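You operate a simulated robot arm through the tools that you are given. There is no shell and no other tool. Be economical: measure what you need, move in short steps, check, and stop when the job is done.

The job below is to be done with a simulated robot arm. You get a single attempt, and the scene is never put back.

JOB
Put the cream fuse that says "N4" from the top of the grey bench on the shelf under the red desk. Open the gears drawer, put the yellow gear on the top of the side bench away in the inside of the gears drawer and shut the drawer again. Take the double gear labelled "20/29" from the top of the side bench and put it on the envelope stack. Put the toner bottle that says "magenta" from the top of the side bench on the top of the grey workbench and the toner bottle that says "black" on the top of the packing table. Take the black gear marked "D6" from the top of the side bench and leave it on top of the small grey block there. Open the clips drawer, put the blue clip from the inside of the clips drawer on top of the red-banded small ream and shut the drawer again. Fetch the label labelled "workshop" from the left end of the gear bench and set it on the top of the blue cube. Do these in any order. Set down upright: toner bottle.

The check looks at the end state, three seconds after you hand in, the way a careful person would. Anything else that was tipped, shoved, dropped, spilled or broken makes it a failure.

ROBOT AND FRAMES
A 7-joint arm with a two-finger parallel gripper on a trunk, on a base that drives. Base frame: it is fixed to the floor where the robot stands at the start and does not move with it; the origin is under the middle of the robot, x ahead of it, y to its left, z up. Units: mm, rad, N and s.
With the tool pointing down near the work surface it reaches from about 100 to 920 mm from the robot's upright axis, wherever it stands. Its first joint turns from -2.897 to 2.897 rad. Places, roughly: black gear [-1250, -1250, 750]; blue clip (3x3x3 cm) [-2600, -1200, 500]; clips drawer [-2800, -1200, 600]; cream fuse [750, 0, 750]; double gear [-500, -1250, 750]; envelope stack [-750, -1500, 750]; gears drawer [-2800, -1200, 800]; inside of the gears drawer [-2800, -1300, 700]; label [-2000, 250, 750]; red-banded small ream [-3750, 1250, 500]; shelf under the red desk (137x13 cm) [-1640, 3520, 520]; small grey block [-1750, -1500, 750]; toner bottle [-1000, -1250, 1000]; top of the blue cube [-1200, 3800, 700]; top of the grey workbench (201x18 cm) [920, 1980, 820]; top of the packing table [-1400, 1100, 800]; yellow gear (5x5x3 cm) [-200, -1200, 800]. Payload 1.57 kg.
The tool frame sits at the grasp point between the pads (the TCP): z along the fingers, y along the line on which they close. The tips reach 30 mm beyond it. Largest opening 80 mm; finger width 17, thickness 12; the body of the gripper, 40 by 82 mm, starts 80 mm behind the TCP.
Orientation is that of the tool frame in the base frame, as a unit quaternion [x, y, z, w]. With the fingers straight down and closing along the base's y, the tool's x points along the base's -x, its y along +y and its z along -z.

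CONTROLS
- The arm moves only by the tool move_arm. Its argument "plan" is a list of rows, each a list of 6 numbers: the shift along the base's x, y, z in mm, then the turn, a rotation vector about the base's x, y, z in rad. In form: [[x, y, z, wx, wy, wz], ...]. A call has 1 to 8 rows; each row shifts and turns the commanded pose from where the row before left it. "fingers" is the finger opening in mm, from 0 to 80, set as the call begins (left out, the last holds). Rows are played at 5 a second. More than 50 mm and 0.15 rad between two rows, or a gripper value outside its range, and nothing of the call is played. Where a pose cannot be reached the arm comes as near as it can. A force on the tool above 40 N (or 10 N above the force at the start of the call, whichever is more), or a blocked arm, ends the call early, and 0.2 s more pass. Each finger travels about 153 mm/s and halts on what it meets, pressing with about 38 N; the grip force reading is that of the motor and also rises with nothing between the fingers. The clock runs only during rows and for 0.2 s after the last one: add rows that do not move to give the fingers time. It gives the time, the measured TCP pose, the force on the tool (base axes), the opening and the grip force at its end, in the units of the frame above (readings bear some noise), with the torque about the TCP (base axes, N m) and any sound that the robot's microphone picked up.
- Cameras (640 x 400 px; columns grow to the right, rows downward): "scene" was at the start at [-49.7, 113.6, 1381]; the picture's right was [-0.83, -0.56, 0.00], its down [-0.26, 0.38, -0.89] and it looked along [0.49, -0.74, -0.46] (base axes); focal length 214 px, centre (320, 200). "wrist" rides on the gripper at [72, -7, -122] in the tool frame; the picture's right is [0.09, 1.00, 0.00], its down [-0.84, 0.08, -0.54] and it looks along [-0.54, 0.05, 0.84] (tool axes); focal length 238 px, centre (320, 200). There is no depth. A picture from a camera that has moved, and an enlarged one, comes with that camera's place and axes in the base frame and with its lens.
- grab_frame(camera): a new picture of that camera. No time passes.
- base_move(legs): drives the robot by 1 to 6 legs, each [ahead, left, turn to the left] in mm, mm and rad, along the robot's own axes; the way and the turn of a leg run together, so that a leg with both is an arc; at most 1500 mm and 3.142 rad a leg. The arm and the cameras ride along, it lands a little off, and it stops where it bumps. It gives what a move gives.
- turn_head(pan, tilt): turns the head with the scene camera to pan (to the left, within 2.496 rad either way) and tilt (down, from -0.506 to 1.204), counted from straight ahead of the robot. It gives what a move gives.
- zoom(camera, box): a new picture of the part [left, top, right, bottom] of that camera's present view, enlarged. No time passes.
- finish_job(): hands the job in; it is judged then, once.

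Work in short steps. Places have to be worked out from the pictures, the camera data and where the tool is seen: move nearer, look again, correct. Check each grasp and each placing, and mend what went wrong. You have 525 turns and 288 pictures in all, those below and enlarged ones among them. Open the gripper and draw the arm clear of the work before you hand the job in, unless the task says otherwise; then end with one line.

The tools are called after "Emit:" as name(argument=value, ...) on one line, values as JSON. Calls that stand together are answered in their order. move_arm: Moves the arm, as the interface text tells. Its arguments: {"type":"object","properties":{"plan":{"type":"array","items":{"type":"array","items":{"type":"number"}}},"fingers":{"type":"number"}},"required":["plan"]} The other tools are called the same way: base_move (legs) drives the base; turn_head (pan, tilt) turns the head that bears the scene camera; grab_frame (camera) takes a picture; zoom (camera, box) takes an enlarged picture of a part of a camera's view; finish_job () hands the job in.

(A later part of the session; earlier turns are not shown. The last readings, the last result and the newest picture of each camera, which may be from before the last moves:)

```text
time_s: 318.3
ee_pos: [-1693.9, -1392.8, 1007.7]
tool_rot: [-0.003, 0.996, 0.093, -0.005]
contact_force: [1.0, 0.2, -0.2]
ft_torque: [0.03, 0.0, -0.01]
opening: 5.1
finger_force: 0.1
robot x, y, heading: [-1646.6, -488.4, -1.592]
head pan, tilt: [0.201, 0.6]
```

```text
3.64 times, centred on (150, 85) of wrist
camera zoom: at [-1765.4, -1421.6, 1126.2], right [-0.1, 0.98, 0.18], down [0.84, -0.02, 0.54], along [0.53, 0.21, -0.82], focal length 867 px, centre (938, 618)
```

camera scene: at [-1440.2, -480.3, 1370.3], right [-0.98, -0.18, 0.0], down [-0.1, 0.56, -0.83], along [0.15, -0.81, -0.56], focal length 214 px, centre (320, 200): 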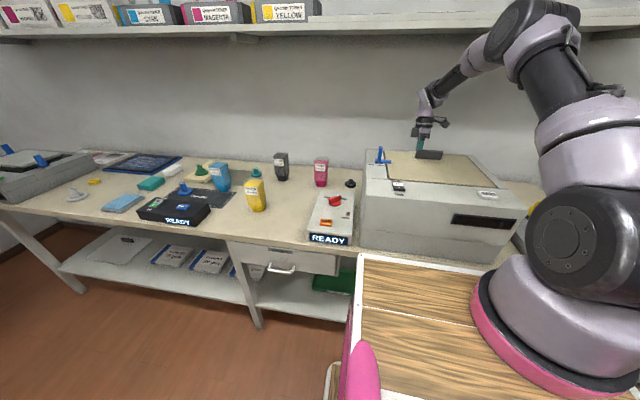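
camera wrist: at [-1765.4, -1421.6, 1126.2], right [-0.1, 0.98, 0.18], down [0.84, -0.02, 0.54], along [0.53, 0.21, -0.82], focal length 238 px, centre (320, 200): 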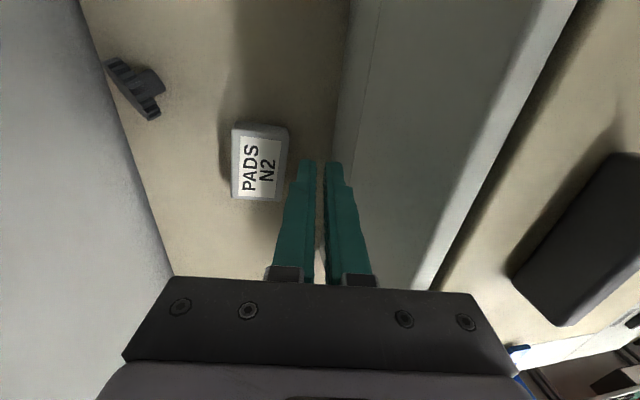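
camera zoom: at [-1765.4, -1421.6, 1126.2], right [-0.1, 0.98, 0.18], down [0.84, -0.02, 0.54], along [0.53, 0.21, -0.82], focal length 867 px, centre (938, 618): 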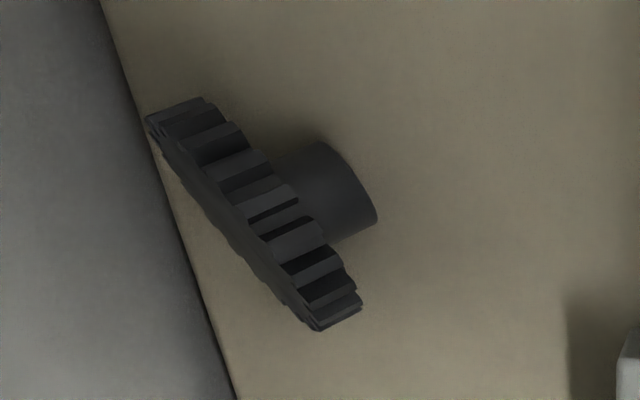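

The gear has come to rest on its rim and hub near the wall, at about (-1718, -1540). I straighten the tool and roll it so the camera faces the wall and the fingers close along x, checking whether the joint allows it.

Emit:
move_arm(plan=[[0, 0, 0, -0.093, 0, 0], [0, 0, 0, -0.093, 0, 0], [0, 0, 0, 0, 0, 0.145], [0, 0, 0, 0, 0, 0.145], [0, 0, 0, 0, 0, 0.145], [0, 0, 0, 0, 0, 0.145]], fingers=20)

Emit:
move_arm(plan=[[0, 0, 0, 0, 0, 0.145], [0, 0, 0, 0, 0, 0.145], [0, 0, 0, 0, 0, 0.145], [0, 0, 0, 0, 0, 0.145], [0, 0, 0, 0, 0, 0.145], [0, 0, 0, 0, 0, 0.145], [0, 0, 0, 0, 0, 0.1]])

Emit:
grab_frame(camera="wrist")

```text
time_s: 319.7
ee_pos: [-1692.3, -1391.5, 1008.6]
tool_rot: [-0.288, 0.958, -0.001, -0.005]
contact_force: [0.1, -0.6, -0.4]
ft_torque: [0.0, 0.0, 0.0]
opening: 19.8
finger_force: 0.0
robot x, y, heading: [-1647.1, -487.2, -1.591]
head pan, tilt: [0.201, 0.6]
```

```text
time_s: 321.3
ee_pos: [-1692.3, -1391.8, 1008.0]
tool_rot: [-0.702, 0.712, -0.003, -0.004]
contact_force: [0.0, -0.9, 0.2]
ft_torque: [-0.01, -0.01, 0.01]
opening: 19.9
finger_force: 0.0
robot x, y, heading: [-1647.3, -488.7, -1.594]
head pan, tilt: [0.201, 0.6]
```

```text
151 pictures are left
camera wrist: at [-1687.9, -1462.3, 1129.7], right [-1.0, -0.08, 0.0], down [-0.07, 0.84, 0.53], along [-0.04, 0.53, -0.85], focal length 238 px, centre (320, 200)
```

wrist: 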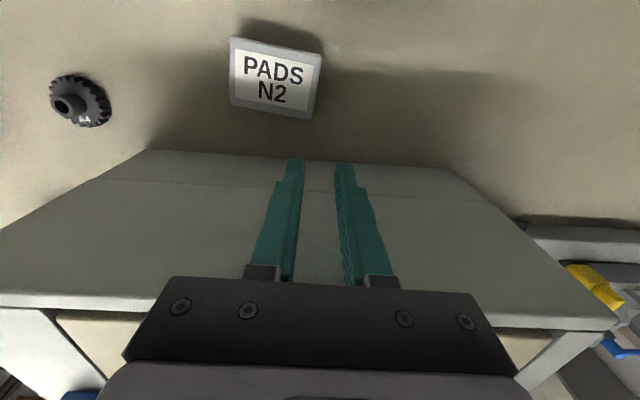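

The roll worked; box back is y≈-1337 and the block is confirmed at (-1645, -1435). Now I tilt 26° outward toward the wall and nudge the base 25 mm closer.

Emit:
move_arm(plan=[[0, 0, 0, -0.15, 0, 0], [0, 0, 0, -0.15, 0, 0], [0, 0, 0, -0.15, 0, 0], [0, 0, 0, 0, 0, 0]], fingers=50)

Emit:
base_move(legs=[[25, 0, 0]])

Emit:
move_arm(plan=[[-15, -30, 0, 0, 0, 0], [-15, -30, 0, 0, 0, 0], [0, 0, 0, 0, 0, 0]])

Emit:
grab_frame(camera="wrist")

```text
time_s: 322.3
ee_pos: [-1691.5, -1392.2, 1006.8]
tool_rot: [-0.683, 0.694, -0.163, -0.161]
contact_force: [-0.8, -0.1, 0.6]
ft_torque: [0.01, 0.02, 0.03]
opening: 49.9
finger_force: 0.1
robot x, y, heading: [-1649.2, -490.0, -1.59]
head pan, tilt: [0.201, 0.6]
```

```text
time_s: 323.1
ee_pos: [-1692.3, -1417.2, 1007.3]
tool_rot: [-0.683, 0.694, -0.162, -0.16]
contact_force: [-0.8, 0.0, 0.4]
ft_torque: [-0.01, 0.0, -0.03]
opening: 50.0
finger_force: 0.0
robot x, y, heading: [-1649.3, -515.4, -1.591]
head pan, tilt: [0.201, 0.6]
```

```text
time_s: 323.9
ee_pos: [-1722.9, -1476.5, 1007.5]
tool_rot: [-0.684, 0.693, -0.162, -0.16]
contact_force: [0.1, 0.0, -0.6]
ft_torque: [-0.03, -0.01, -0.01]
opening: 50.0
finger_force: 0.0
robot x, y, heading: [-1644.9, -514.6, -1.594]
head pan, tilt: [0.201, 0.6]
```

```text
150 pictures are left
camera wrist: at [-1718.3, -1487.6, 1148.4], right [-1.0, -0.07, 0.03], down [-0.06, 0.99, 0.11], along [-0.04, 0.11, -0.99], focal length 238 px, centre (320, 200)
```

wrist: 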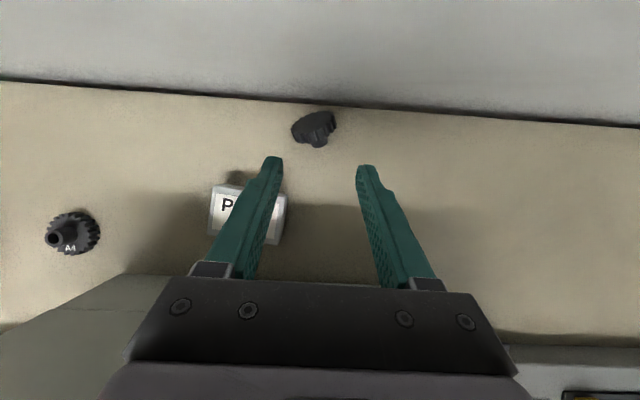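

Emit:
zoom(camera="wrist", box=[270, 90, 370, 165])

```text
5.33 times, centred on (320, 128) of wrist
camera zoom: at [-1718.3, -1487.6, 1148.4], right [-1.0, -0.07, 0.03], down [-0.06, 0.99, 0.11], along [-0.04, 0.11, -0.99], focal length 1271 px, centre (320, 587)
```

zoom: 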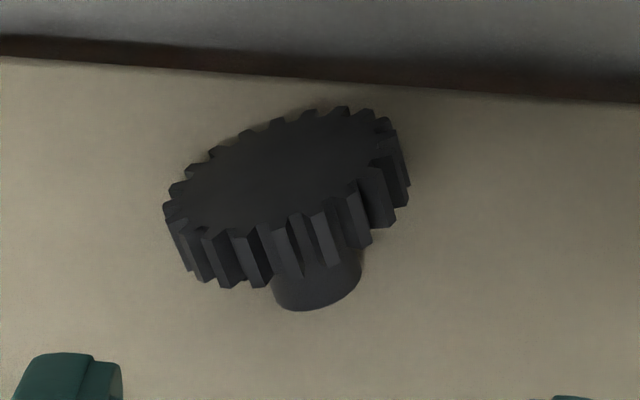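

The gear's disc leans about 30°, matching the tool tilt, so I can grip it across the rim. I tilt a little more, yaw 0.33, open to 70 and move over it.

Emit:
move_arm(plan=[[0, 0, 0, -0.14, 0, 0], [0, 0, 0, 0, 0, 0.11], [0, 0, 0, 0, 0, 0.11], [0, 0, 0, 0, 0, 0.11], [0, 0, -30, 0, 0, 0], [0, 0, 0, 0, 0, 0]], fingers=72)

Emit:
grab_frame(camera="wrist")

```text
time_s: 325.3
ee_pos: [-1722.7, -1475.9, 976.5]
tool_rot: [0.773, -0.562, 0.242, 0.17]
contact_force: [0.4, 0.7, 0.1]
ft_torque: [0.02, 0.03, -0.01]
opening: 71.9
finger_force: 0.1
robot x, y, heading: [-1649.0, -512.4, -1.592]
head pan, tilt: [0.201, 0.6]
```

```text
148 pictures are left
camera wrist: at [-1721.6, -1465.8, 1117.8], right [-0.92, -0.38, 0.04], down [-0.38, 0.92, -0.03], along [-0.03, -0.04, -1.0], focal length 238 px, centre (320, 200)
```

wrist: 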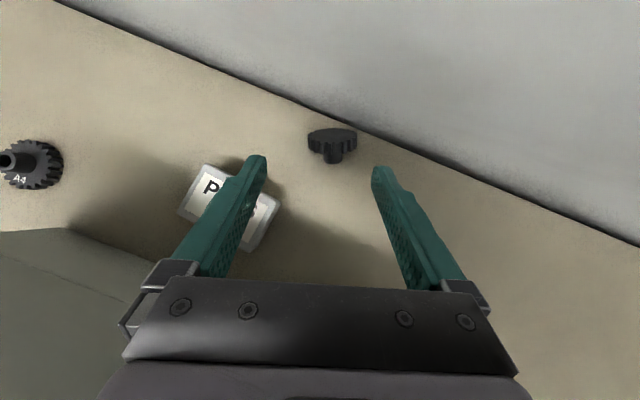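

Emit:
move_arm(plan=[[0, -20, -36, 0, 0, 0], [2, -20, -36, 0, 0, 0], [0, 0, 0, 0, 0, 0]])

Emit:
grab_frame(camera="wrist")

```text
time_s: 326.1
ee_pos: [-1719.5, -1515.0, 904.1]
tool_rot: [0.773, -0.562, 0.242, 0.17]
contact_force: [0.0, -0.5, 0.4]
ft_torque: [-0.02, -0.01, -0.02]
opening: 71.9
finger_force: 0.2
robot x, y, heading: [-1648.4, -514.8, -1.593]
head pan, tilt: [0.201, 0.6]
```

```text
147 pictures are left
camera wrist: at [-1718.5, -1505.4, 1045.8], right [-0.92, -0.38, 0.04], down [-0.38, 0.92, -0.03], along [-0.03, -0.04, -1.0], focal length 238 px, centre (320, 200)
```

wrist: 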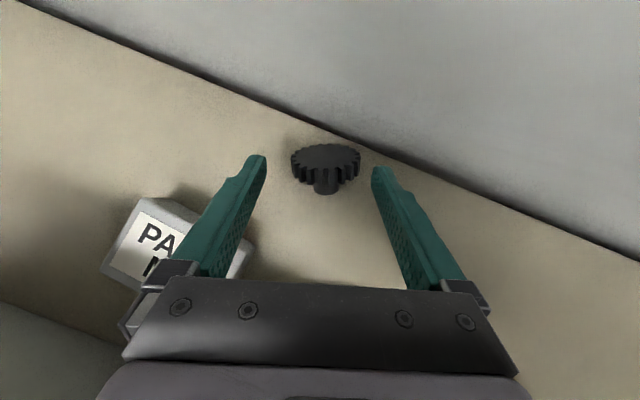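

Emit:
move_arm(plan=[[-1, -11, -18, 0, 0, 0], [-1, -10, -18, 0, 0, 0], [0, 0, 0, 0, 0, 0]])

Emit:
grab_frame(camera="wrist")

```text
time_s: 326.9
ee_pos: [-1723.6, -1538.9, 870.5]
tool_rot: [0.773, -0.561, 0.242, 0.17]
contact_force: [1.2, -0.5, 1.3]
ft_torque: [-0.07, 0.02, 0.05]
opening: 72.2
finger_force: 0.6
robot x, y, heading: [-1647.4, -519.6, -1.592]
head pan, tilt: [0.201, 0.6]
```

```text
146 pictures are left
camera wrist: at [-1722.6, -1527.1, 1010.8], right [-0.92, -0.38, 0.04], down [-0.38, 0.92, -0.03], along [-0.03, -0.04, -1.0], focal length 238 px, centre (320, 200)
```

wrist: 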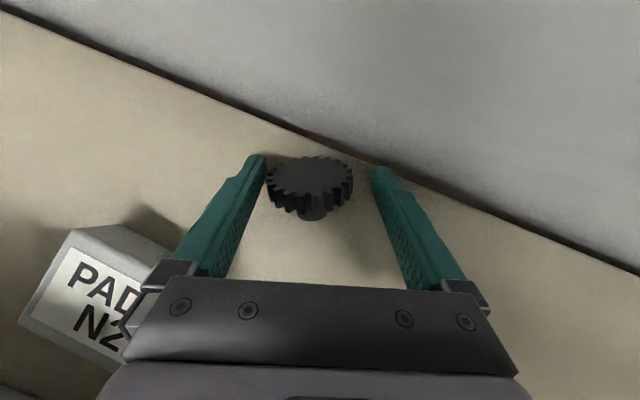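

The gear is between the fingers. Closing on it.

Emit:
move_arm(plan=[[0, 0, 0, 0, 0, 0], [0, 0, 0, 0, 0, 0], [0, 0, 0, 0, 0, 0]], fingers=5)

Emit:
grab_frame(camera="wrist")

```text
time_s: 327.7
ee_pos: [-1723.3, -1537.8, 869.9]
tool_rot: [0.773, -0.561, 0.242, 0.17]
contact_force: [-1.5, -0.6, 1.9]
ft_torque: [-0.07, 0.05, -0.02]
opening: 43.9
finger_force: 37.9
robot x, y, heading: [-1652.0, -513.7, -1.588]
head pan, tilt: [0.201, 0.6]
```

```text
145 pictures are left
camera wrist: at [-1722.7, -1526.9, 1010.7], right [-0.92, -0.38, 0.04], down [-0.38, 0.92, -0.03], along [-0.03, -0.04, -1.0], focal length 238 px, centre (320, 200)
```

wrist: 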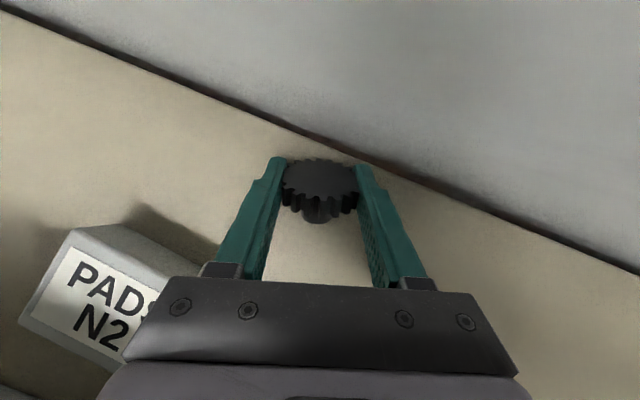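

Held (43.9 mm). I lift it clear and view.

Emit:
move_arm(plan=[[5, 12, 25, 0, 0, 0], [5, 15, 30, 0, 0, 0], [5, 15, 30, 0, 0, 0], [0, 0, 0, 0, 0, 0]])

Emit:
zoom(camera="wrist", box=[240, 120, 400, 240])

```text
time_s: 328.7
ee_pos: [-1707.1, -1494.8, 955.0]
tool_rot: [0.773, -0.561, 0.242, 0.17]
contact_force: [-0.7, 0.1, -0.7]
ft_torque: [0.03, -0.01, 0.01]
opening: 44.0
finger_force: 37.6
robot x, y, heading: [-1645.0, -516.2, -1.593]
head pan, tilt: [0.201, 0.6]
```

```text
3.33 times, centred on (320, 180) of wrist
camera zoom: at [-1706.0, -1484.0, 1095.6], right [-0.92, -0.38, 0.04], down [-0.38, 0.92, -0.03], along [-0.03, -0.04, -1.0], focal length 794 px, centre (320, 267)
```

zoom: 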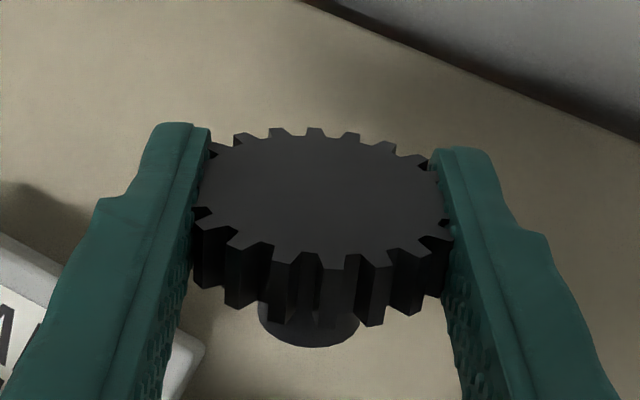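

The disc is held in the tool's plane with the hub on the camera-opposite side. To lay it hub-up on the block, I bring the tool upright over the block, roll back 90°, then lean it the other way.

Emit:
base_move(legs=[[15, 0, 0]])

Emit:
move_arm(plan=[[6, 10, 2, 0, 0, -0.11], [6, 10, 2, 0, 0, -0.11], [6, 10, 2, 0, 0, -0.11], [6, 10, 0, 0.118, 0, 0], [6, 10, 0, 0.118, 0, 0], [6, 10, 0, 0.118, 0, 0], [6, 10, 0, 0.118, 0, 0], [5, 8, 0, 0.118, 0, 0]])

Emit:
grab_frame(camera="wrist")

```text
time_s: 329.5
ee_pos: [-1706.8, -1509.6, 953.9]
tool_rot: [0.773, -0.561, 0.243, 0.171]
contact_force: [-0.5, -0.3, 0.0]
ft_torque: [-0.04, 0.0, 0.02]
opening: 43.8
finger_force: 38.6
robot x, y, heading: [-1649.9, -528.8, -1.592]
head pan, tilt: [0.201, 0.6]
```

```text
time_s: 331.3
ee_pos: [-1659.3, -1431.9, 961.1]
tool_rot: [-0.702, 0.712, -0.004, -0.004]
contact_force: [-0.6, 0.7, -0.7]
ft_torque: [0.02, 0.0, 0.03]
opening: 43.8
finger_force: 38.1
robot x, y, heading: [-1647.1, -530.4, -1.591]
head pan, tilt: [0.201, 0.6]
```

```text
143 pictures are left
camera wrist: at [-1655.2, -1502.7, 1082.9], right [-1.0, -0.08, 0.0], down [-0.06, 0.84, 0.54], along [-0.04, 0.53, -0.84], focal length 238 px, centre (320, 200)
```

wrist: 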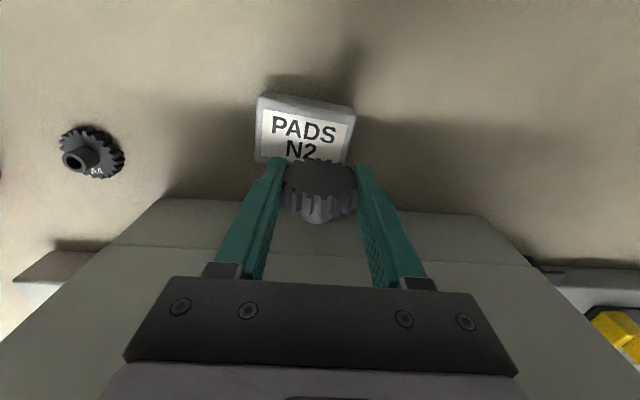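

Emit:
move_arm(plan=[[2, -1, 0, 0, 0, -0.143], [2, -1, 0, 0, 0, -0.143], [2, -1, 0, 0, 0, -0.143], [2, -1, 0, 0, 0, -0.143], [2, -1, 0, 0, 0, -0.143], [2, 0, 0, 0, 0, -0.143], [2, 0, 0, 0, 0, -0.143], [2, 0, 0, 0, 0, -0.143]])

Emit:
move_arm(plan=[[2, 0, 0, 0, 0, -0.143], [2, 0, 0, 0, 0, -0.143], [0, 0, 0, 0, 0, -0.141], [0, 0, 0, 0, -0.15, 0], [0, 0, 0, 0, -0.15, 0], [0, 0, 0, 0, -0.15, 0], [0, 0, 0, 0, -0.15, 0], [0, 0, 0, 0, 0, 0]])

Emit:
grab_frame(camera="wrist")

```text
time_s: 333.1
ee_pos: [-1643.6, -1438.0, 959.8]
tool_rot: [-0.203, 0.979, -0.001, -0.006]
contact_force: [-0.2, 0.6, -1.0]
ft_torque: [-0.02, 0.03, 0.03]
opening: 43.8
finger_force: 38.2
robot x, y, heading: [-1643.0, -533.0, -1.59]
head pan, tilt: [0.201, 0.6]
```

```text
time_s: 334.9
ee_pos: [-1640.5, -1437.3, 959.8]
tool_rot: [0.008, 0.956, 0.003, 0.292]
contact_force: [0.0, -0.7, -0.6]
ft_torque: [0.01, 0.01, 0.0]
opening: 43.8
finger_force: 38.5
robot x, y, heading: [-1647.3, -531.0, -1.588]
head pan, tilt: [0.201, 0.6]
```

```text
142 pictures are left
camera wrist: at [-1769.1, -1442.9, 1021.7], right [-0.06, 1.0, -0.04], down [0.39, 0.06, 0.92], along [0.92, 0.04, -0.4], focal length 238 px, centre (320, 200)
```

wrist: 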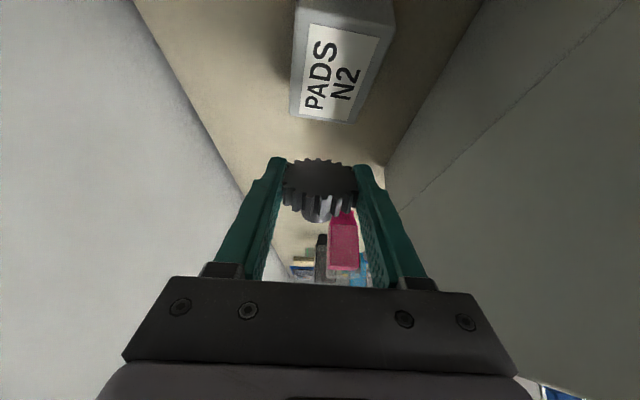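

Everything lines up: block spans x -1681..-1596, y -1466..-1405. I lower the leaning gear onto it.

Emit:
move_arm(plan=[[2, 0, -20, 0, 0, 0], [2, 1, -20, 0, 0, 0], [1, 0, -8, 0, 0, 0], [0, 0, -4, 0, 0, 0], [0, 0, -4, 0, 0, 0], [0, 0, 0, 0, 0, 0]])

Emit:
move_arm(plan=[[0, 0, -3, 0, 0, 0], [0, 0, -3, 0, 0, 0], [0, 0, -3, 0, 0, 0], [0, 0, -3, 0, 0, 0], [0, 0, 0, 0, 0, 0]])

Emit:
grab_frame(camera="wrist")

```text
time_s: 336.3
ee_pos: [-1635.7, -1435.3, 904.8]
tool_rot: [0.007, 0.957, 0.002, 0.291]
contact_force: [-0.9, -0.1, 4.7]
ft_torque: [-0.09, -0.04, 0.02]
opening: 43.7
finger_force: 38.3
robot x, y, heading: [-1651.6, -531.0, -1.589]
head pan, tilt: [0.201, 0.6]
```

```text
time_s: 336.9
ee_pos: [-1634.0, -1439.6, 904.4]
tool_rot: [0.007, 0.956, 0.0, 0.292]
contact_force: [0.5, -0.8, 12.6]
ft_torque: [-0.03, -0.15, -0.03]
opening: 44.0
finger_force: 38.3
robot x, y, heading: [-1651.8, -528.7, -1.595]
head pan, tilt: [0.201, 0.6]
stopped in row 2: the force on the tool passed its limit at 44 N (the readings are from after the stop); the commanded pose is now the measured one
```

```text
141 pictures are left
camera wrist: at [-1763.5, -1442.9, 965.2], right [-0.06, 1.0, -0.05], down [0.39, 0.07, 0.92], along [0.92, 0.04, -0.4], focal length 238 px, centre (320, 200)
```

wrist: 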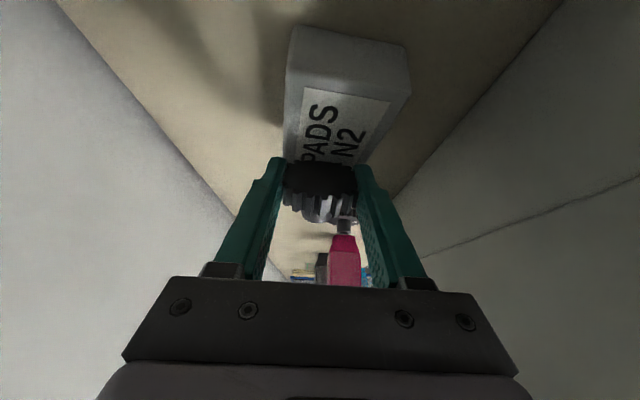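

Contact on the block. I relieve 1 mm and open so the gear lays down onto its back face.

Emit:
move_arm(plan=[[0, 0, 1, 0, 0, 0], [0, 0, 0, 0, 0, 0]])

Emit:
move_arm(plan=[[0, 0, 0, 0, 0, 0], [0, 0, 0, 0, 0, 0], [0, 0, 0, 0, 0, 0]], fingers=64)

Emit:
grab_frame(camera="wrist")

```text
time_s: 337.5
ee_pos: [-1634.7, -1437.7, 904.6]
tool_rot: [0.008, 0.957, 0.0, 0.291]
contact_force: [1.7, -3.7, 10.5]
ft_torque: [-0.16, -0.17, -0.04]
opening: 44.0
finger_force: 37.2
robot x, y, heading: [-1649.0, -530.7, -1.594]
head pan, tilt: [0.201, 0.6]
```

```text
time_s: 338.3
ee_pos: [-1634.9, -1437.3, 904.8]
tool_rot: [0.008, 0.957, -0.001, 0.291]
contact_force: [-0.6, 0.9, 7.8]
ft_torque: [-0.24, -0.09, -0.04]
opening: 63.4
finger_force: 0.0
robot x, y, heading: [-1649.6, -531.4, -1.597]
head pan, tilt: [0.201, 0.6]
```

```text
140 pictures are left
camera wrist: at [-1763.7, -1442.4, 964.9], right [-0.06, 1.0, -0.05], down [0.39, 0.07, 0.92], along [0.92, 0.04, -0.4], focal length 238 px, centre (320, 200)
```

wrist: 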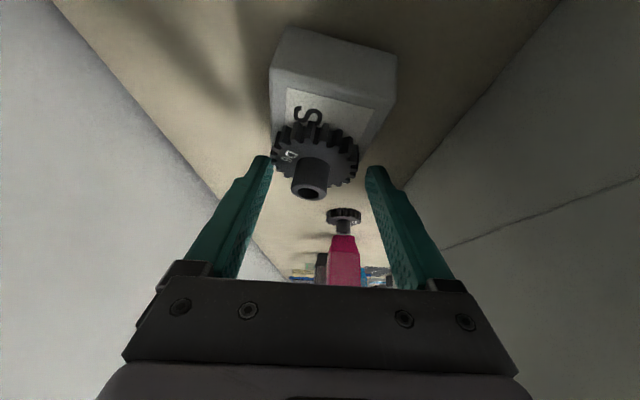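

The D6 gear lies flat, hub up, on the block. I withdraw upward along the tool axis and straighten.

Emit:
move_arm(plan=[[-6, 0, 9, 0, 0, 0], [-16, 0, 24, 0, 0, 0], [-16, 0, 24, 0, 0, 0], [-5, 0, 5, 0, 0.15, 0], [-5, 0, 5, 0, 0.15, 0], [-5, 0, 5, 0, 0.15, 0], [-5, 0, 5, 0, 0.14, 0], [0, 0, 0, 0, 0, 0]])

Emit:
grab_frame(camera="wrist")

Emit:
grab_frame(camera="scene")

```text
time_s: 340.1
ee_pos: [-1692.5, -1436.8, 981.3]
tool_rot: [0.007, 1.0, -0.002, 0.001]
contact_force: [-0.6, -0.1, 1.1]
ft_torque: [0.0, -0.01, -0.01]
opening: 64.1
finger_force: 0.0
robot x, y, heading: [-1646.7, -528.4, -1.593]
head pan, tilt: [0.201, 0.6]
```

```text
139 pictures are left
camera wrist: at [-1765.8, -1442.1, 1102.6], right [-0.08, 1.0, 0.0], down [0.84, 0.07, 0.54], along [0.54, 0.04, -0.84], focal length 238 px, centre (320, 200)
```

wrist: 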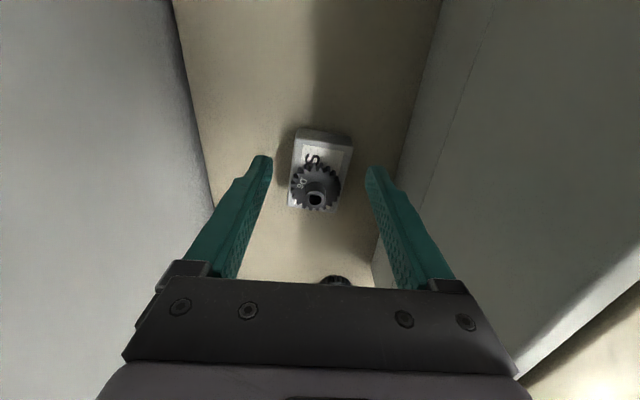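

```text
138 pictures are left
camera scene: at [-1441.1, -520.9, 1370.3], right [-0.98, -0.18, 0.0], down [-0.1, 0.56, -0.83], along [0.15, -0.81, -0.56], focal length 214 px, centre (320, 200)
```

scene: 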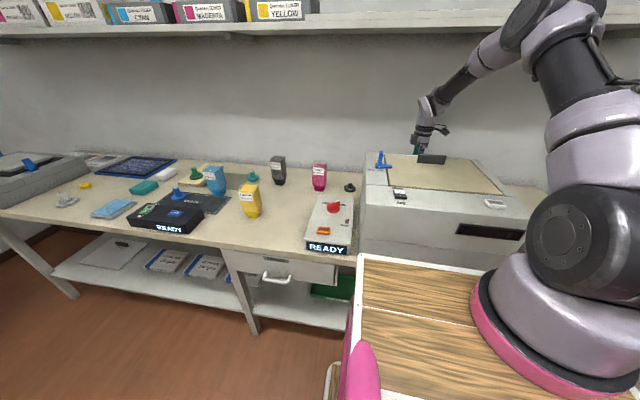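

Now I leave the gap westward by strafing the base, keeping the tool low under the upper shelf.

Emit:
base_move(legs=[[0, -250, 0]])

Emit:
grab_frame(camera="wrist")

Emit:
grab_frame(camera="scene")

```text
time_s: 341.9
ee_pos: [-1946.5, -1431.7, 981.0]
tool_rot: [0.009, 1.0, -0.002, 0.0]
contact_force: [0.1, -0.4, 0.0]
ft_torque: [0.0, 0.01, 0.0]
opening: 64.2
finger_force: 0.0
robot x, y, heading: [-1896.2, -522.9, -1.593]
head pan, tilt: [0.201, 0.6]
```

```text
137 pictures are left
camera wrist: at [-2020.8, -1436.4, 1102.4], right [-0.07, 1.0, 0.0], down [0.84, 0.06, 0.54], along [0.54, 0.04, -0.84], focal length 238 px, centre (320, 200)
```

wrist: 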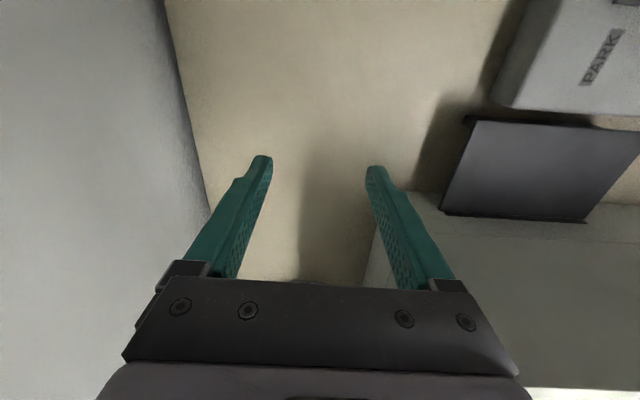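

```text
136 pictures are left
camera scene: at [-1693.7, -516.0, 1370.3], right [-0.98, -0.18, 0.0], down [-0.1, 0.56, -0.83], along [0.15, -0.81, -0.56], focal length 214 px, centre (320, 200)
```

scene: 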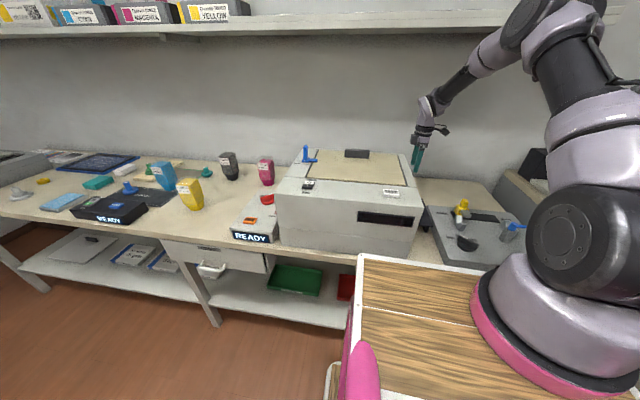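

Emit:
base_move(legs=[[0, -200, 0]])

Emit:
move_arm(plan=[[0, 40, 0, 0, 0, 0], [0, 40, 0, 0, 0, 0], [0, 40, 0, 0, 0, 0], [0, 40, 25, 0, 0, 0], [0, 30, 38, 0, 0, 0], [0, 30, 38, 0, 0, 0], [0, 40, 10, 0, 0, 0], [0, 40, 0, 0, 0, 0]])

Emit:
move_arm(plan=[[10, 40, 0, 0, 0, 0], [10, 40, 0, 0, 0, 0], [10, 40, 0, 0, 0, 0]])

Emit:
grab_frame(camera="scene")

```text
time_s: 343.5
ee_pos: [-2147.3, -1427.3, 980.7]
tool_rot: [0.01, 1.0, -0.002, 0.001]
contact_force: [0.5, 0.7, -0.3]
ft_torque: [-0.01, 0.04, 0.01]
opening: 64.0
finger_force: 0.1
robot x, y, heading: [-2098.9, -519.8, -1.593]
head pan, tilt: [0.201, 0.6]
```

```text
time_s: 345.3
ee_pos: [-2147.1, -1127.7, 1092.2]
tool_rot: [0.009, 1.0, -0.002, 0.002]
contact_force: [0.1, -1.3, -0.8]
ft_torque: [0.06, -0.03, -0.01]
opening: 64.0
finger_force: 0.1
robot x, y, heading: [-2100.1, -519.1, -1.593]
head pan, tilt: [0.201, 0.6]
```

```text
time_s: 346.1
ee_pos: [-2117.0, -1013.8, 1094.5]
tool_rot: [0.01, 1.0, -0.001, 0.001]
contact_force: [0.7, -0.3, 0.4]
ft_torque: [0.05, -0.02, -0.01]
opening: 63.8
finger_force: 0.0
out of reach, approached as far as the arm can: row 3
robot x, y, heading: [-2098.0, -520.9, -1.594]
head pan, tilt: [0.201, 0.6]
```

```text
135 pictures are left
camera scene: at [-1893.2, -512.0, 1370.3], right [-0.98, -0.18, 0.0], down [-0.1, 0.56, -0.82], along [0.14, -0.81, -0.57], focal length 214 px, centre (320, 200)
```

scene: 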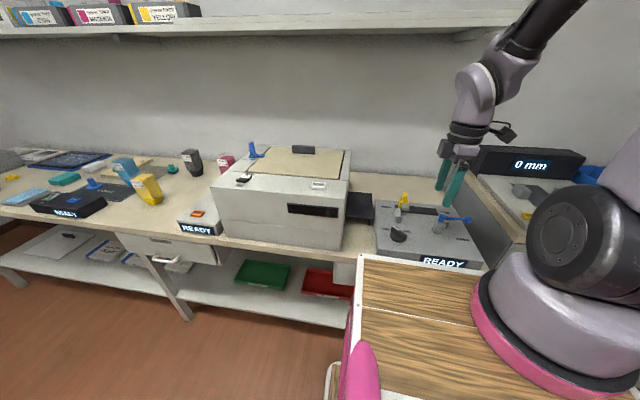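

Clear. Next the gears drawer: I drive in front of it (x≈-2795) with the tool rolled for a vertical-closing grip as before.

Emit:
base_move(legs=[[0, -697, 0.022], [-175, 0, 0]])

Emit:
move_arm(plan=[[0, -20, -35, 0, 0, 0], [0, -20, -35, 0, 0, 0], [0, -20, -35, 0, 0, 0], [0, -10, -40, 0, 0, 0], [0, 0, 0, -0.14, 0, 0], [0, 0, 0, -0.14, 0, 0], [0, 0, 0, -0.14, 0, 0], [0, 0, 0, -0.14, 0, 0]], fingers=45)

Emit:
move_arm(plan=[[0, 0, 0, -0.14, 0, 0], [0, 0, 0, -0.14, 0, 0], [0, 0, 0, 0, 0, 0]])

Emit:
grab_frame(camera="wrist")

```text
time_s: 351.0
ee_pos: [-2803.8, -828.8, 1095.1]
tool_rot: [-0.001, 1.0, -0.001, 0.0]
contact_force: [0.1, -0.1, -0.2]
ft_torque: [0.01, 0.0, -0.01]
opening: 64.0
finger_force: 0.0
robot x, y, heading: [-2796.2, -334.7, -1.576]
head pan, tilt: [0.201, 0.6]
```

```text
time_s: 352.8
ee_pos: [-2783.8, -963.7, 942.5]
tool_rot: [0.0, 0.961, -0.277, 0.0]
contact_force: [-0.7, 0.4, 0.1]
ft_torque: [-0.02, -0.03, 0.01]
opening: 45.0
finger_force: 0.1
out of reach, approached as far as the arm can: row 6, 7, 8
robot x, y, heading: [-2796.5, -333.9, -1.575]
head pan, tilt: [0.201, 0.6]
```

```text
time_s: 353.6
ee_pos: [-2770.8, -991.4, 932.9]
tool_rot: [-0.001, 0.913, -0.409, 0.001]
contact_force: [0.2, 0.9, 0.3]
ft_torque: [0.0, -0.03, 0.0]
opening: 44.9
finger_force: 0.1
out of reach, approached as far as the arm can: row 1, 2
robot x, y, heading: [-2801.6, -334.5, -1.57]
head pan, tilt: [0.201, 0.6]
```

```text
134 pictures are left
camera wrist: at [-2843.6, -905.7, 1018.1], right [-0.09, 0.66, -0.74], down [0.84, 0.46, 0.3], along [0.54, -0.59, -0.6], focal length 238 px, centre (320, 200)
```

wrist: 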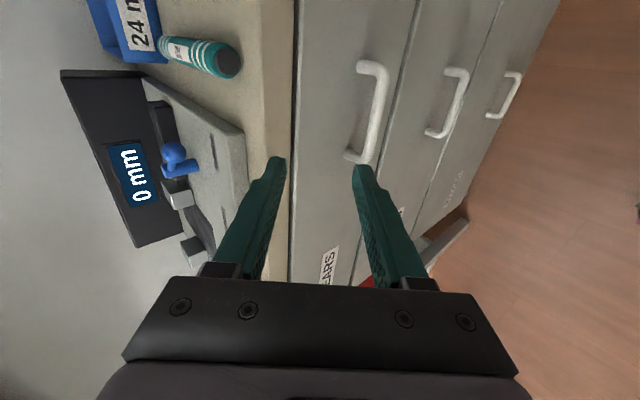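

Emit:
move_arm(plan=[[-12, 13, -32, 0, 0, 0], [-11, 12, -33, 0, 0, 0], [0, 0, 0, 0, 0, 0]])

Emit:
grab_frame(camera="wrist")

```text
time_s: 354.4
ee_pos: [-2789.8, -969.5, 865.9]
tool_rot: [-0.001, 0.913, -0.408, 0.001]
contact_force: [0.7, 0.4, -0.6]
ft_torque: [-0.01, 0.0, 0.02]
opening: 45.0
finger_force: 0.1
out of reach, approached as far as the arm can: row 1
robot x, y, heading: [-2798.3, -332.8, -1.573]
head pan, tilt: [0.201, 0.6]
```

```text
133 pictures are left
camera wrist: at [-2864.4, -883.6, 952.4], right [-0.09, 0.66, -0.74], down [0.84, 0.46, 0.3], along [0.54, -0.59, -0.6], focal length 238 px, centre (320, 200)
```

wrist: 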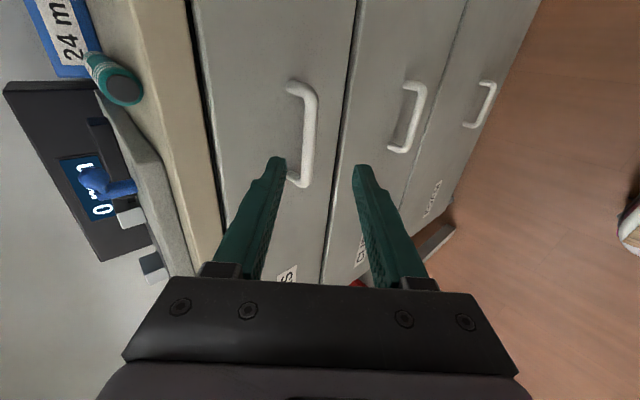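

Emit:
move_arm(plan=[[-2, -20, -14, 0, 0, 0], [-2, -20, -16, 0, 0, 0], [0, -14, -14, 0, 0, 0], [0, 0, 0, 0, 0, 0]])

Emit:
grab_frame(camera="wrist")

```text
time_s: 355.4
ee_pos: [-2794.8, -1023.6, 822.9]
tool_rot: [-0.001, 0.913, -0.409, 0.001]
contact_force: [0.2, -0.1, -0.4]
ft_torque: [0.04, -0.01, 0.02]
opening: 45.1
finger_force: 0.1
robot x, y, heading: [-2796.9, -333.8, -1.575]
head pan, tilt: [0.201, 0.6]
```

```text
132 pictures are left
camera wrist: at [-2868.2, -938.0, 908.5], right [-0.09, 0.66, -0.74], down [0.84, 0.46, 0.3], along [0.54, -0.59, -0.6], focal length 238 px, centre (320, 200)
```

wrist: 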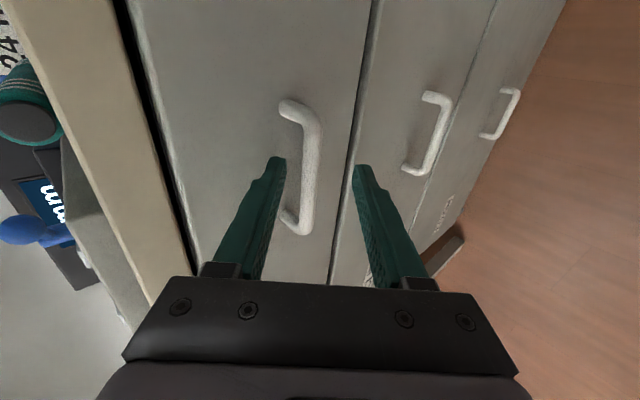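

Emit:
move_arm(plan=[[0, -8, -5, 0, 0, 0], [0, 0, 0, 0, 0, 0]])

Emit:
move_arm(plan=[[0, 0, 0, 0, 0, 0], [0, 0, 0, 0, 0, 0], [0, 0, 0, 0, 0, 0]], fingers=0)

Emit:
grab_frame(camera="wrist")

```text
time_s: 356.0
ee_pos: [-2795.6, -1032.2, 818.0]
tool_rot: [-0.001, 0.913, -0.409, 0.001]
contact_force: [0.4, 0.0, 1.2]
ft_torque: [-0.01, 0.0, 0.02]
opening: 44.9
finger_force: 0.1
robot x, y, heading: [-2799.0, -334.8, -1.576]
head pan, tilt: [0.201, 0.6]
```

```text
time_s: 356.8
ee_pos: [-2795.0, -1035.0, 820.5]
tool_rot: [-0.002, 0.911, -0.412, 0.001]
contact_force: [0.1, -3.3, 7.8]
ft_torque: [-0.18, 0.48, 0.23]
opening: 12.0
finger_force: 29.5
robot x, y, heading: [-2796.1, -335.8, -1.577]
head pan, tilt: [0.201, 0.6]
stopped in row 3: the force on the tool passed its limit at 40 N (the readings are from after the stop); the commanded pose is now the measured one
```

```text
131 pictures are left
camera wrist: at [-2868.8, -947.7, 905.8], right [-0.09, 0.66, -0.75], down [0.84, 0.46, 0.3], along [0.54, -0.6, -0.59], focal length 238 px, centre (320, 200)
```

wrist: 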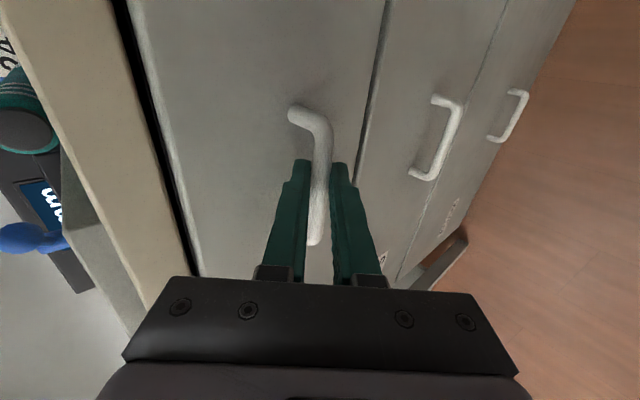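

The gears handle is gripped. Pulling the drawer open, by arm then base.

Emit:
move_arm(plan=[[0, 10, 0, 0, 0, 0], [0, 25, 0, 0, 0, 0], [0, 25, 0, 0, 0, 0], [0, 0, 0, 0, 0, 0]])

Emit:
base_move(legs=[[-230, 0, 0.005]])

Emit:
grab_frame(camera="wrist")

```text
time_s: 357.8
ee_pos: [-2794.9, -974.0, 821.3]
tool_rot: [-0.001, 0.912, -0.41, 0.0]
contact_force: [3.3, 1.0, 6.2]
ft_torque: [-0.09, 0.29, 0.4]
opening: 11.9
finger_force: 29.2
robot x, y, heading: [-2797.2, -334.5, -1.573]
head pan, tilt: [0.201, 0.6]
```

```text
time_s: 359.5
ee_pos: [-2795.1, -743.8, 819.7]
tool_rot: [0.0, 0.912, -0.411, 0.0]
contact_force: [-23.1, 0.1, -2.1]
ft_torque: [-0.01, 0.68, 0.01]
opening: 12.1
finger_force: 29.0
robot x, y, heading: [-2796.3, -102.7, -1.572]
head pan, tilt: [0.201, 0.6]
```

```text
130 pictures are left
camera wrist: at [-2869.4, -655.9, 906.1], right [-0.09, 0.66, -0.75], down [0.84, 0.46, 0.3], along [0.54, -0.6, -0.6], focal length 238 px, centre (320, 200)
```

wrist: 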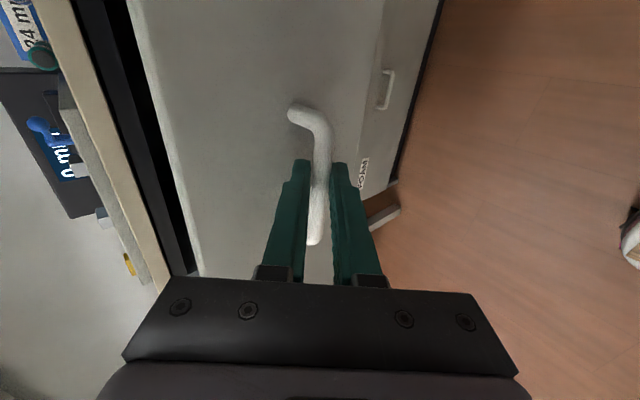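

The drawer is open. I release and rise, straightening the tool.

Emit:
move_arm(plan=[[0, 0, 0, 0, 0, 0], [0, 0, 0, 0, 0, 0], [0, 30, 27, 0, 0, 0], [0, 15, 40, 0, 0, 0], [0, 0, 40, 0.14, 0, 0], [0, 0, 40, 0.14, 0, 0], [0, 0, 40, 0.14, 0, 0], [0, 0, 40, 0.14, 0, 0]], fingers=60)

Emit:
move_arm(plan=[[0, 0, 20, 0.14, 0, 0], [0, 0, 20, 0.14, 0, 0], [0, 0, 0, 0, 0, 0]])

Emit:
grab_frame(camera="wrist")

Emit:
grab_frame(camera="scene")

```text
time_s: 361.3
ee_pos: [-2773.6, -738.7, 1022.9]
tool_rot: [-0.003, 0.99, -0.142, -0.001]
contact_force: [0.4, -0.4, -0.1]
ft_torque: [0.01, 0.1, -0.02]
opening: 59.9
finger_force: 0.0
out of reach, approached as far as the arm can: row 3, 4, 5
robot x, y, heading: [-2798.6, -103.4, -1.569]
head pan, tilt: [0.201, 0.6]
```

```text
time_s: 362.1
ee_pos: [-2773.9, -738.6, 1060.2]
tool_rot: [-0.001, 1.0, -0.002, 0.001]
contact_force: [-0.4, -0.2, 0.4]
ft_torque: [0.01, 0.02, -0.01]
opening: 59.9
finger_force: 0.1
robot x, y, heading: [-2795.9, -105.0, -1.58]
head pan, tilt: [0.201, 0.6]
```

```text
129 pictures are left
camera wrist: at [-2847.6, -744.3, 1182.8], right [-0.09, 1.0, -0.01], down [0.84, 0.08, 0.54], along [0.54, 0.05, -0.84], focal length 238 px, centre (320, 200)
```

wrist: 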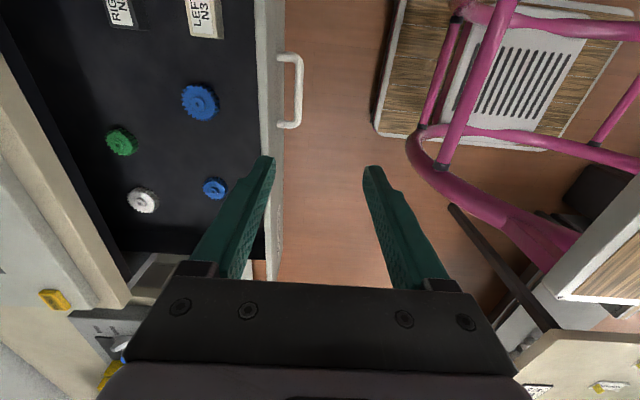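

```text
128 pictures are left
camera scene: at [-2590.9, -90.5, 1370.3], right [-0.98, -0.2, 0.0], down [-0.11, 0.55, -0.83], along [0.16, -0.81, -0.56], focal length 214 px, centre (320, 200)
```

scene: 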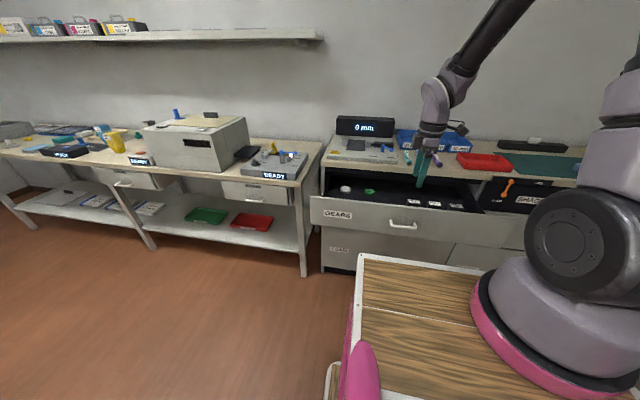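

The gears drawer is open with free room around (-2650, -930). I now go for the yellow gear: turn east, drive along the aisle, and turn to face the bench near x≈-250.

Emit:
base_move(legs=[[0, 0, 1.575], [0, -295, 0], [1300, 0, 0], [1270, 0, 0], [0, 0, -1.571]])

Emit:
turn_head(pan=-0.1, tilt=0.6)

Emit:
grab_frame(camera="scene")

Emit:
grab_frame(camera="wrist")

```text
time_s: 384.0
ee_pos: [-177.2, -995.3, 1060.3]
tool_rot: [-0.008, 1.0, -0.004, 0.0]
contact_force: [-0.7, 0.2, -1.1]
ft_torque: [0.01, 0.01, -0.04]
opening: 60.0
finger_force: 0.1
robot x, y, heading: [-211.0, -361.2, -1.563]
head pan, tilt: [0.201, 0.6]
```

```text
time_s: 384.8
ee_pos: [-178.9, -995.4, 1061.0]
tool_rot: [-0.008, 1.0, -0.004, 0.0]
contact_force: [0.2, -0.4, -0.3]
ft_torque: [-0.06, -0.01, -0.02]
opening: 60.1
finger_force: 0.1
robot x, y, heading: [-210.6, -358.9, -1.561]
head pan, tilt: [-0.099, 0.6]
```

```text
127 pictures are left
camera scene: at [-30.5, -347.0, 1370.3], right [-1.0, 0.09, 0.0], down [0.05, 0.56, -0.83], along [-0.07, -0.82, -0.56], focal length 214 px, centre (320, 200)
```

scene: 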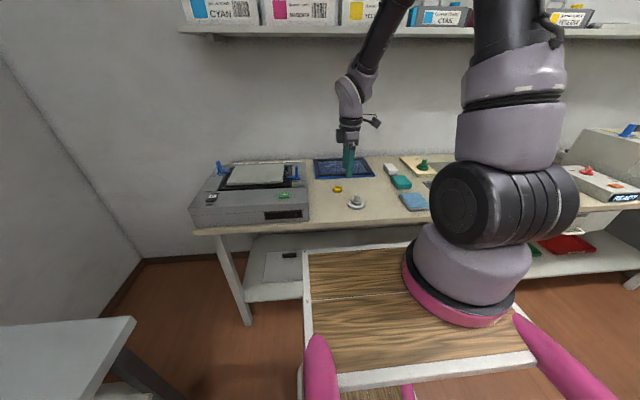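

```text
126 pictures are left
camera wrist: at [-251.7, -1002.4, 1182.5], right [-0.11, 0.99, -0.01], down [0.84, 0.09, 0.54], along [0.54, 0.05, -0.84], focal length 238 px, centre (320, 200)
```

wrist: 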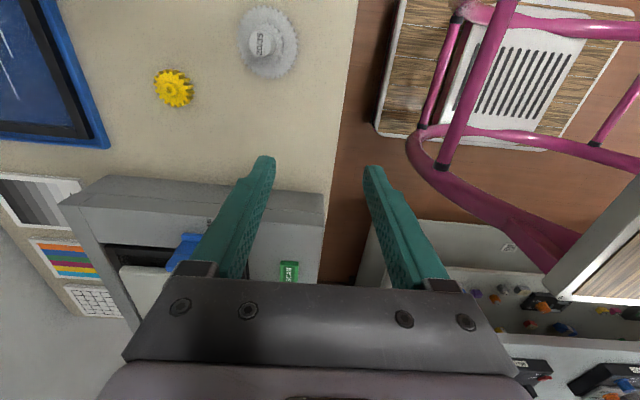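

Emit:
move_arm(plan=[[-2, -48, 0, 0, 0, 0], [-2, -48, 0, 0, 0, 0], [-2, -48, 0, 0, 0, 0], [-2, -48, 0, 0, 0, 0], [0, 0, -50, 0, 0, 0], [0, 0, -40, 0, 0, 0]], fingers=75)

Emit:
grab_frame(camera="wrist")

```text
time_s: 386.2
ee_pos: [-186.6, -1188.6, 974.3]
tool_rot: [-0.008, 1.0, -0.003, 0.0]
contact_force: [0.0, 0.3, 0.8]
ft_torque: [-0.01, -0.02, 0.01]
opening: 74.9
finger_force: 0.1
robot x, y, heading: [-213.1, -362.1, -1.561]
head pan, tilt: [-0.099, 0.6]
```

```text
125 pictures are left
camera wrist: at [-260.1, -1194.9, 1094.7], right [-0.11, 0.99, -0.01], down [0.84, 0.09, 0.54], along [0.54, 0.05, -0.84], focal length 238 px, centre (320, 200)
```

wrist: 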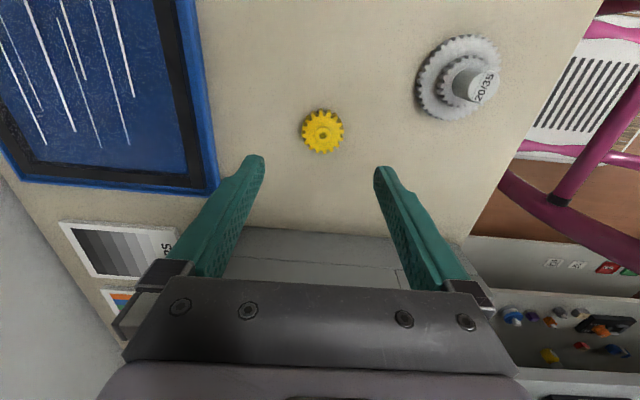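

Emit:
move_arm(plan=[[0, 2, -45, 0, 0, 0], [0, 0, -45, 0, 0, 0], [0, 0, -12, 0, 0, 0], [0, 0, 0, 0, 0, 0]])

Emit:
move_arm(plan=[[0, 0, 0, 0, 0, 0], [0, 0, 0, 0, 0, 0], [0, 0, 0, 0, 0, 0]], fingers=5)

Emit:
move_arm(plan=[[0, 0, 20, 0, 0, 0], [0, 0, 45, 0, 0, 0], [0, 0, 45, 0, 0, 0], [0, 15, 45, 0, 0, 0], [0, 30, 30, 0, 0, 0], [0, 45, 0, 0, 0, 0], [0, 45, 0, 0, 0, 0], [0, 45, 0, 0, 0, 0]])

Emit:
grab_frame(camera="wrist")

```text
time_s: 387.2
ee_pos: [-186.2, -1186.9, 871.6]
tool_rot: [-0.008, 1.0, -0.004, 0.001]
contact_force: [0.5, 0.9, 7.2]
ft_torque: [0.38, 0.02, -0.03]
opening: 75.3
finger_force: 0.1
robot x, y, heading: [-209.5, -358.4, -1.559]
head pan, tilt: [-0.099, 0.6]
```

```text
time_s: 388.0
ee_pos: [-184.8, -1185.8, 869.8]
tool_rot: [-0.008, 1.0, -0.004, -0.001]
contact_force: [1.7, 7.9, 7.3]
ft_torque: [0.45, -0.03, -0.04]
opening: 41.0
finger_force: 38.5
robot x, y, heading: [-212.1, -360.2, -1.556]
head pan, tilt: [-0.099, 0.6]
```

```text
time_s: 389.8
ee_pos: [-184.9, -1004.1, 1054.8]
tool_rot: [-0.008, 1.0, -0.003, 0.0]
contact_force: [0.4, -0.5, -0.3]
ft_torque: [-0.02, 0.0, -0.02]
opening: 40.7
finger_force: 38.2
robot x, y, heading: [-212.0, -361.1, -1.558]
head pan, tilt: [-0.099, 0.6]
```

```text
124 pictures are left
camera wrist: at [-258.4, -1010.6, 1176.8], right [-0.11, 0.99, -0.01], down [0.84, 0.09, 0.54], along [0.54, 0.05, -0.84], focal length 238 px, centre (320, 200)
```

wrist: 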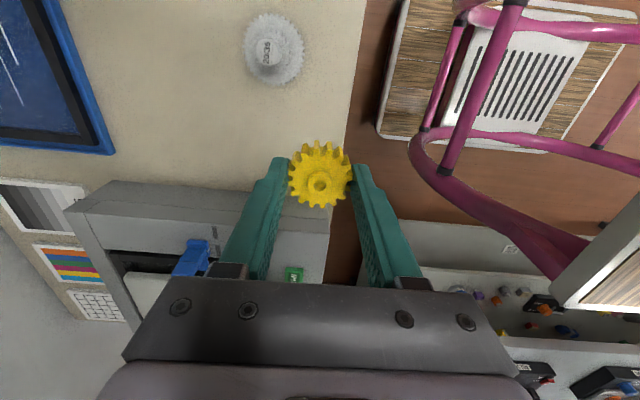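

The yellow gear is held. I drive back west to the open drawer.

Emit:
base_move(legs=[[0, 0, -1.583], [1300, 0, 0], [1190, 0, 0], [0, -230, 0], [0, 0, 1.571]])

Emit:
grab_frame(camera="wrist")

Emit:
grab_frame(camera="scene")

```text
time_s: 410.9
ee_pos: [-2649.5, -794.2, 1055.5]
tool_rot: [-0.017, 1.0, -0.004, 0.0]
contact_force: [1.9, -0.3, -0.7]
ft_torque: [0.02, -0.01, 0.0]
opening: 40.7
finger_force: 37.9
robot x, y, heading: [-2684.7, -152.4, -1.538]
head pan, tilt: [-0.099, 0.6]
```

```text
123 pictures are left
camera wrist: at [-2722.7, -802.4, 1177.0], right [-0.12, 0.99, -0.01], down [0.83, 0.11, 0.54], along [0.54, 0.06, -0.84], focal length 238 px, centre (320, 200)
```

wrist: 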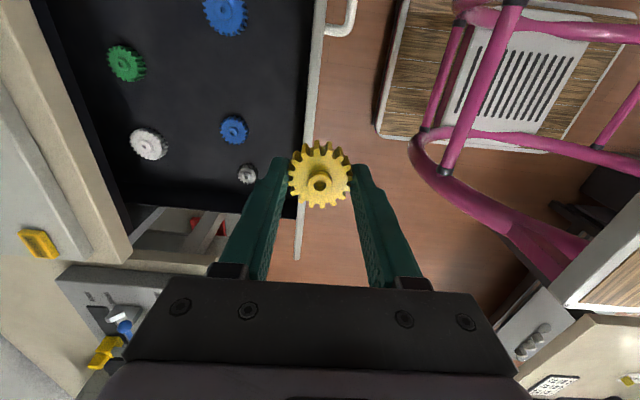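

```text
122 pictures are left
camera scene: at [-2506.2, -135.0, 1370.3], right [-1.0, 0.07, 0.0], down [0.04, 0.56, -0.83], along [-0.06, -0.82, -0.56], focal length 214 px, centre (320, 200)
```

scene: 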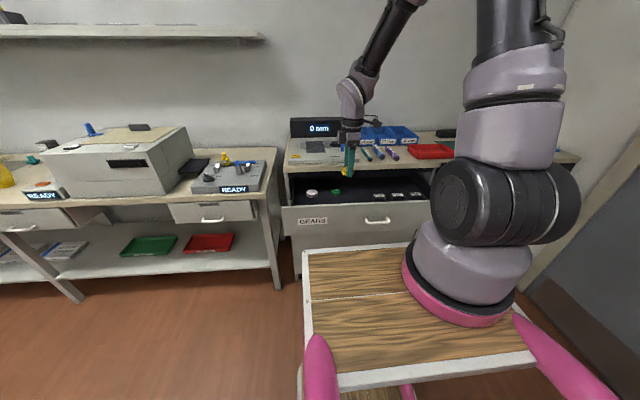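

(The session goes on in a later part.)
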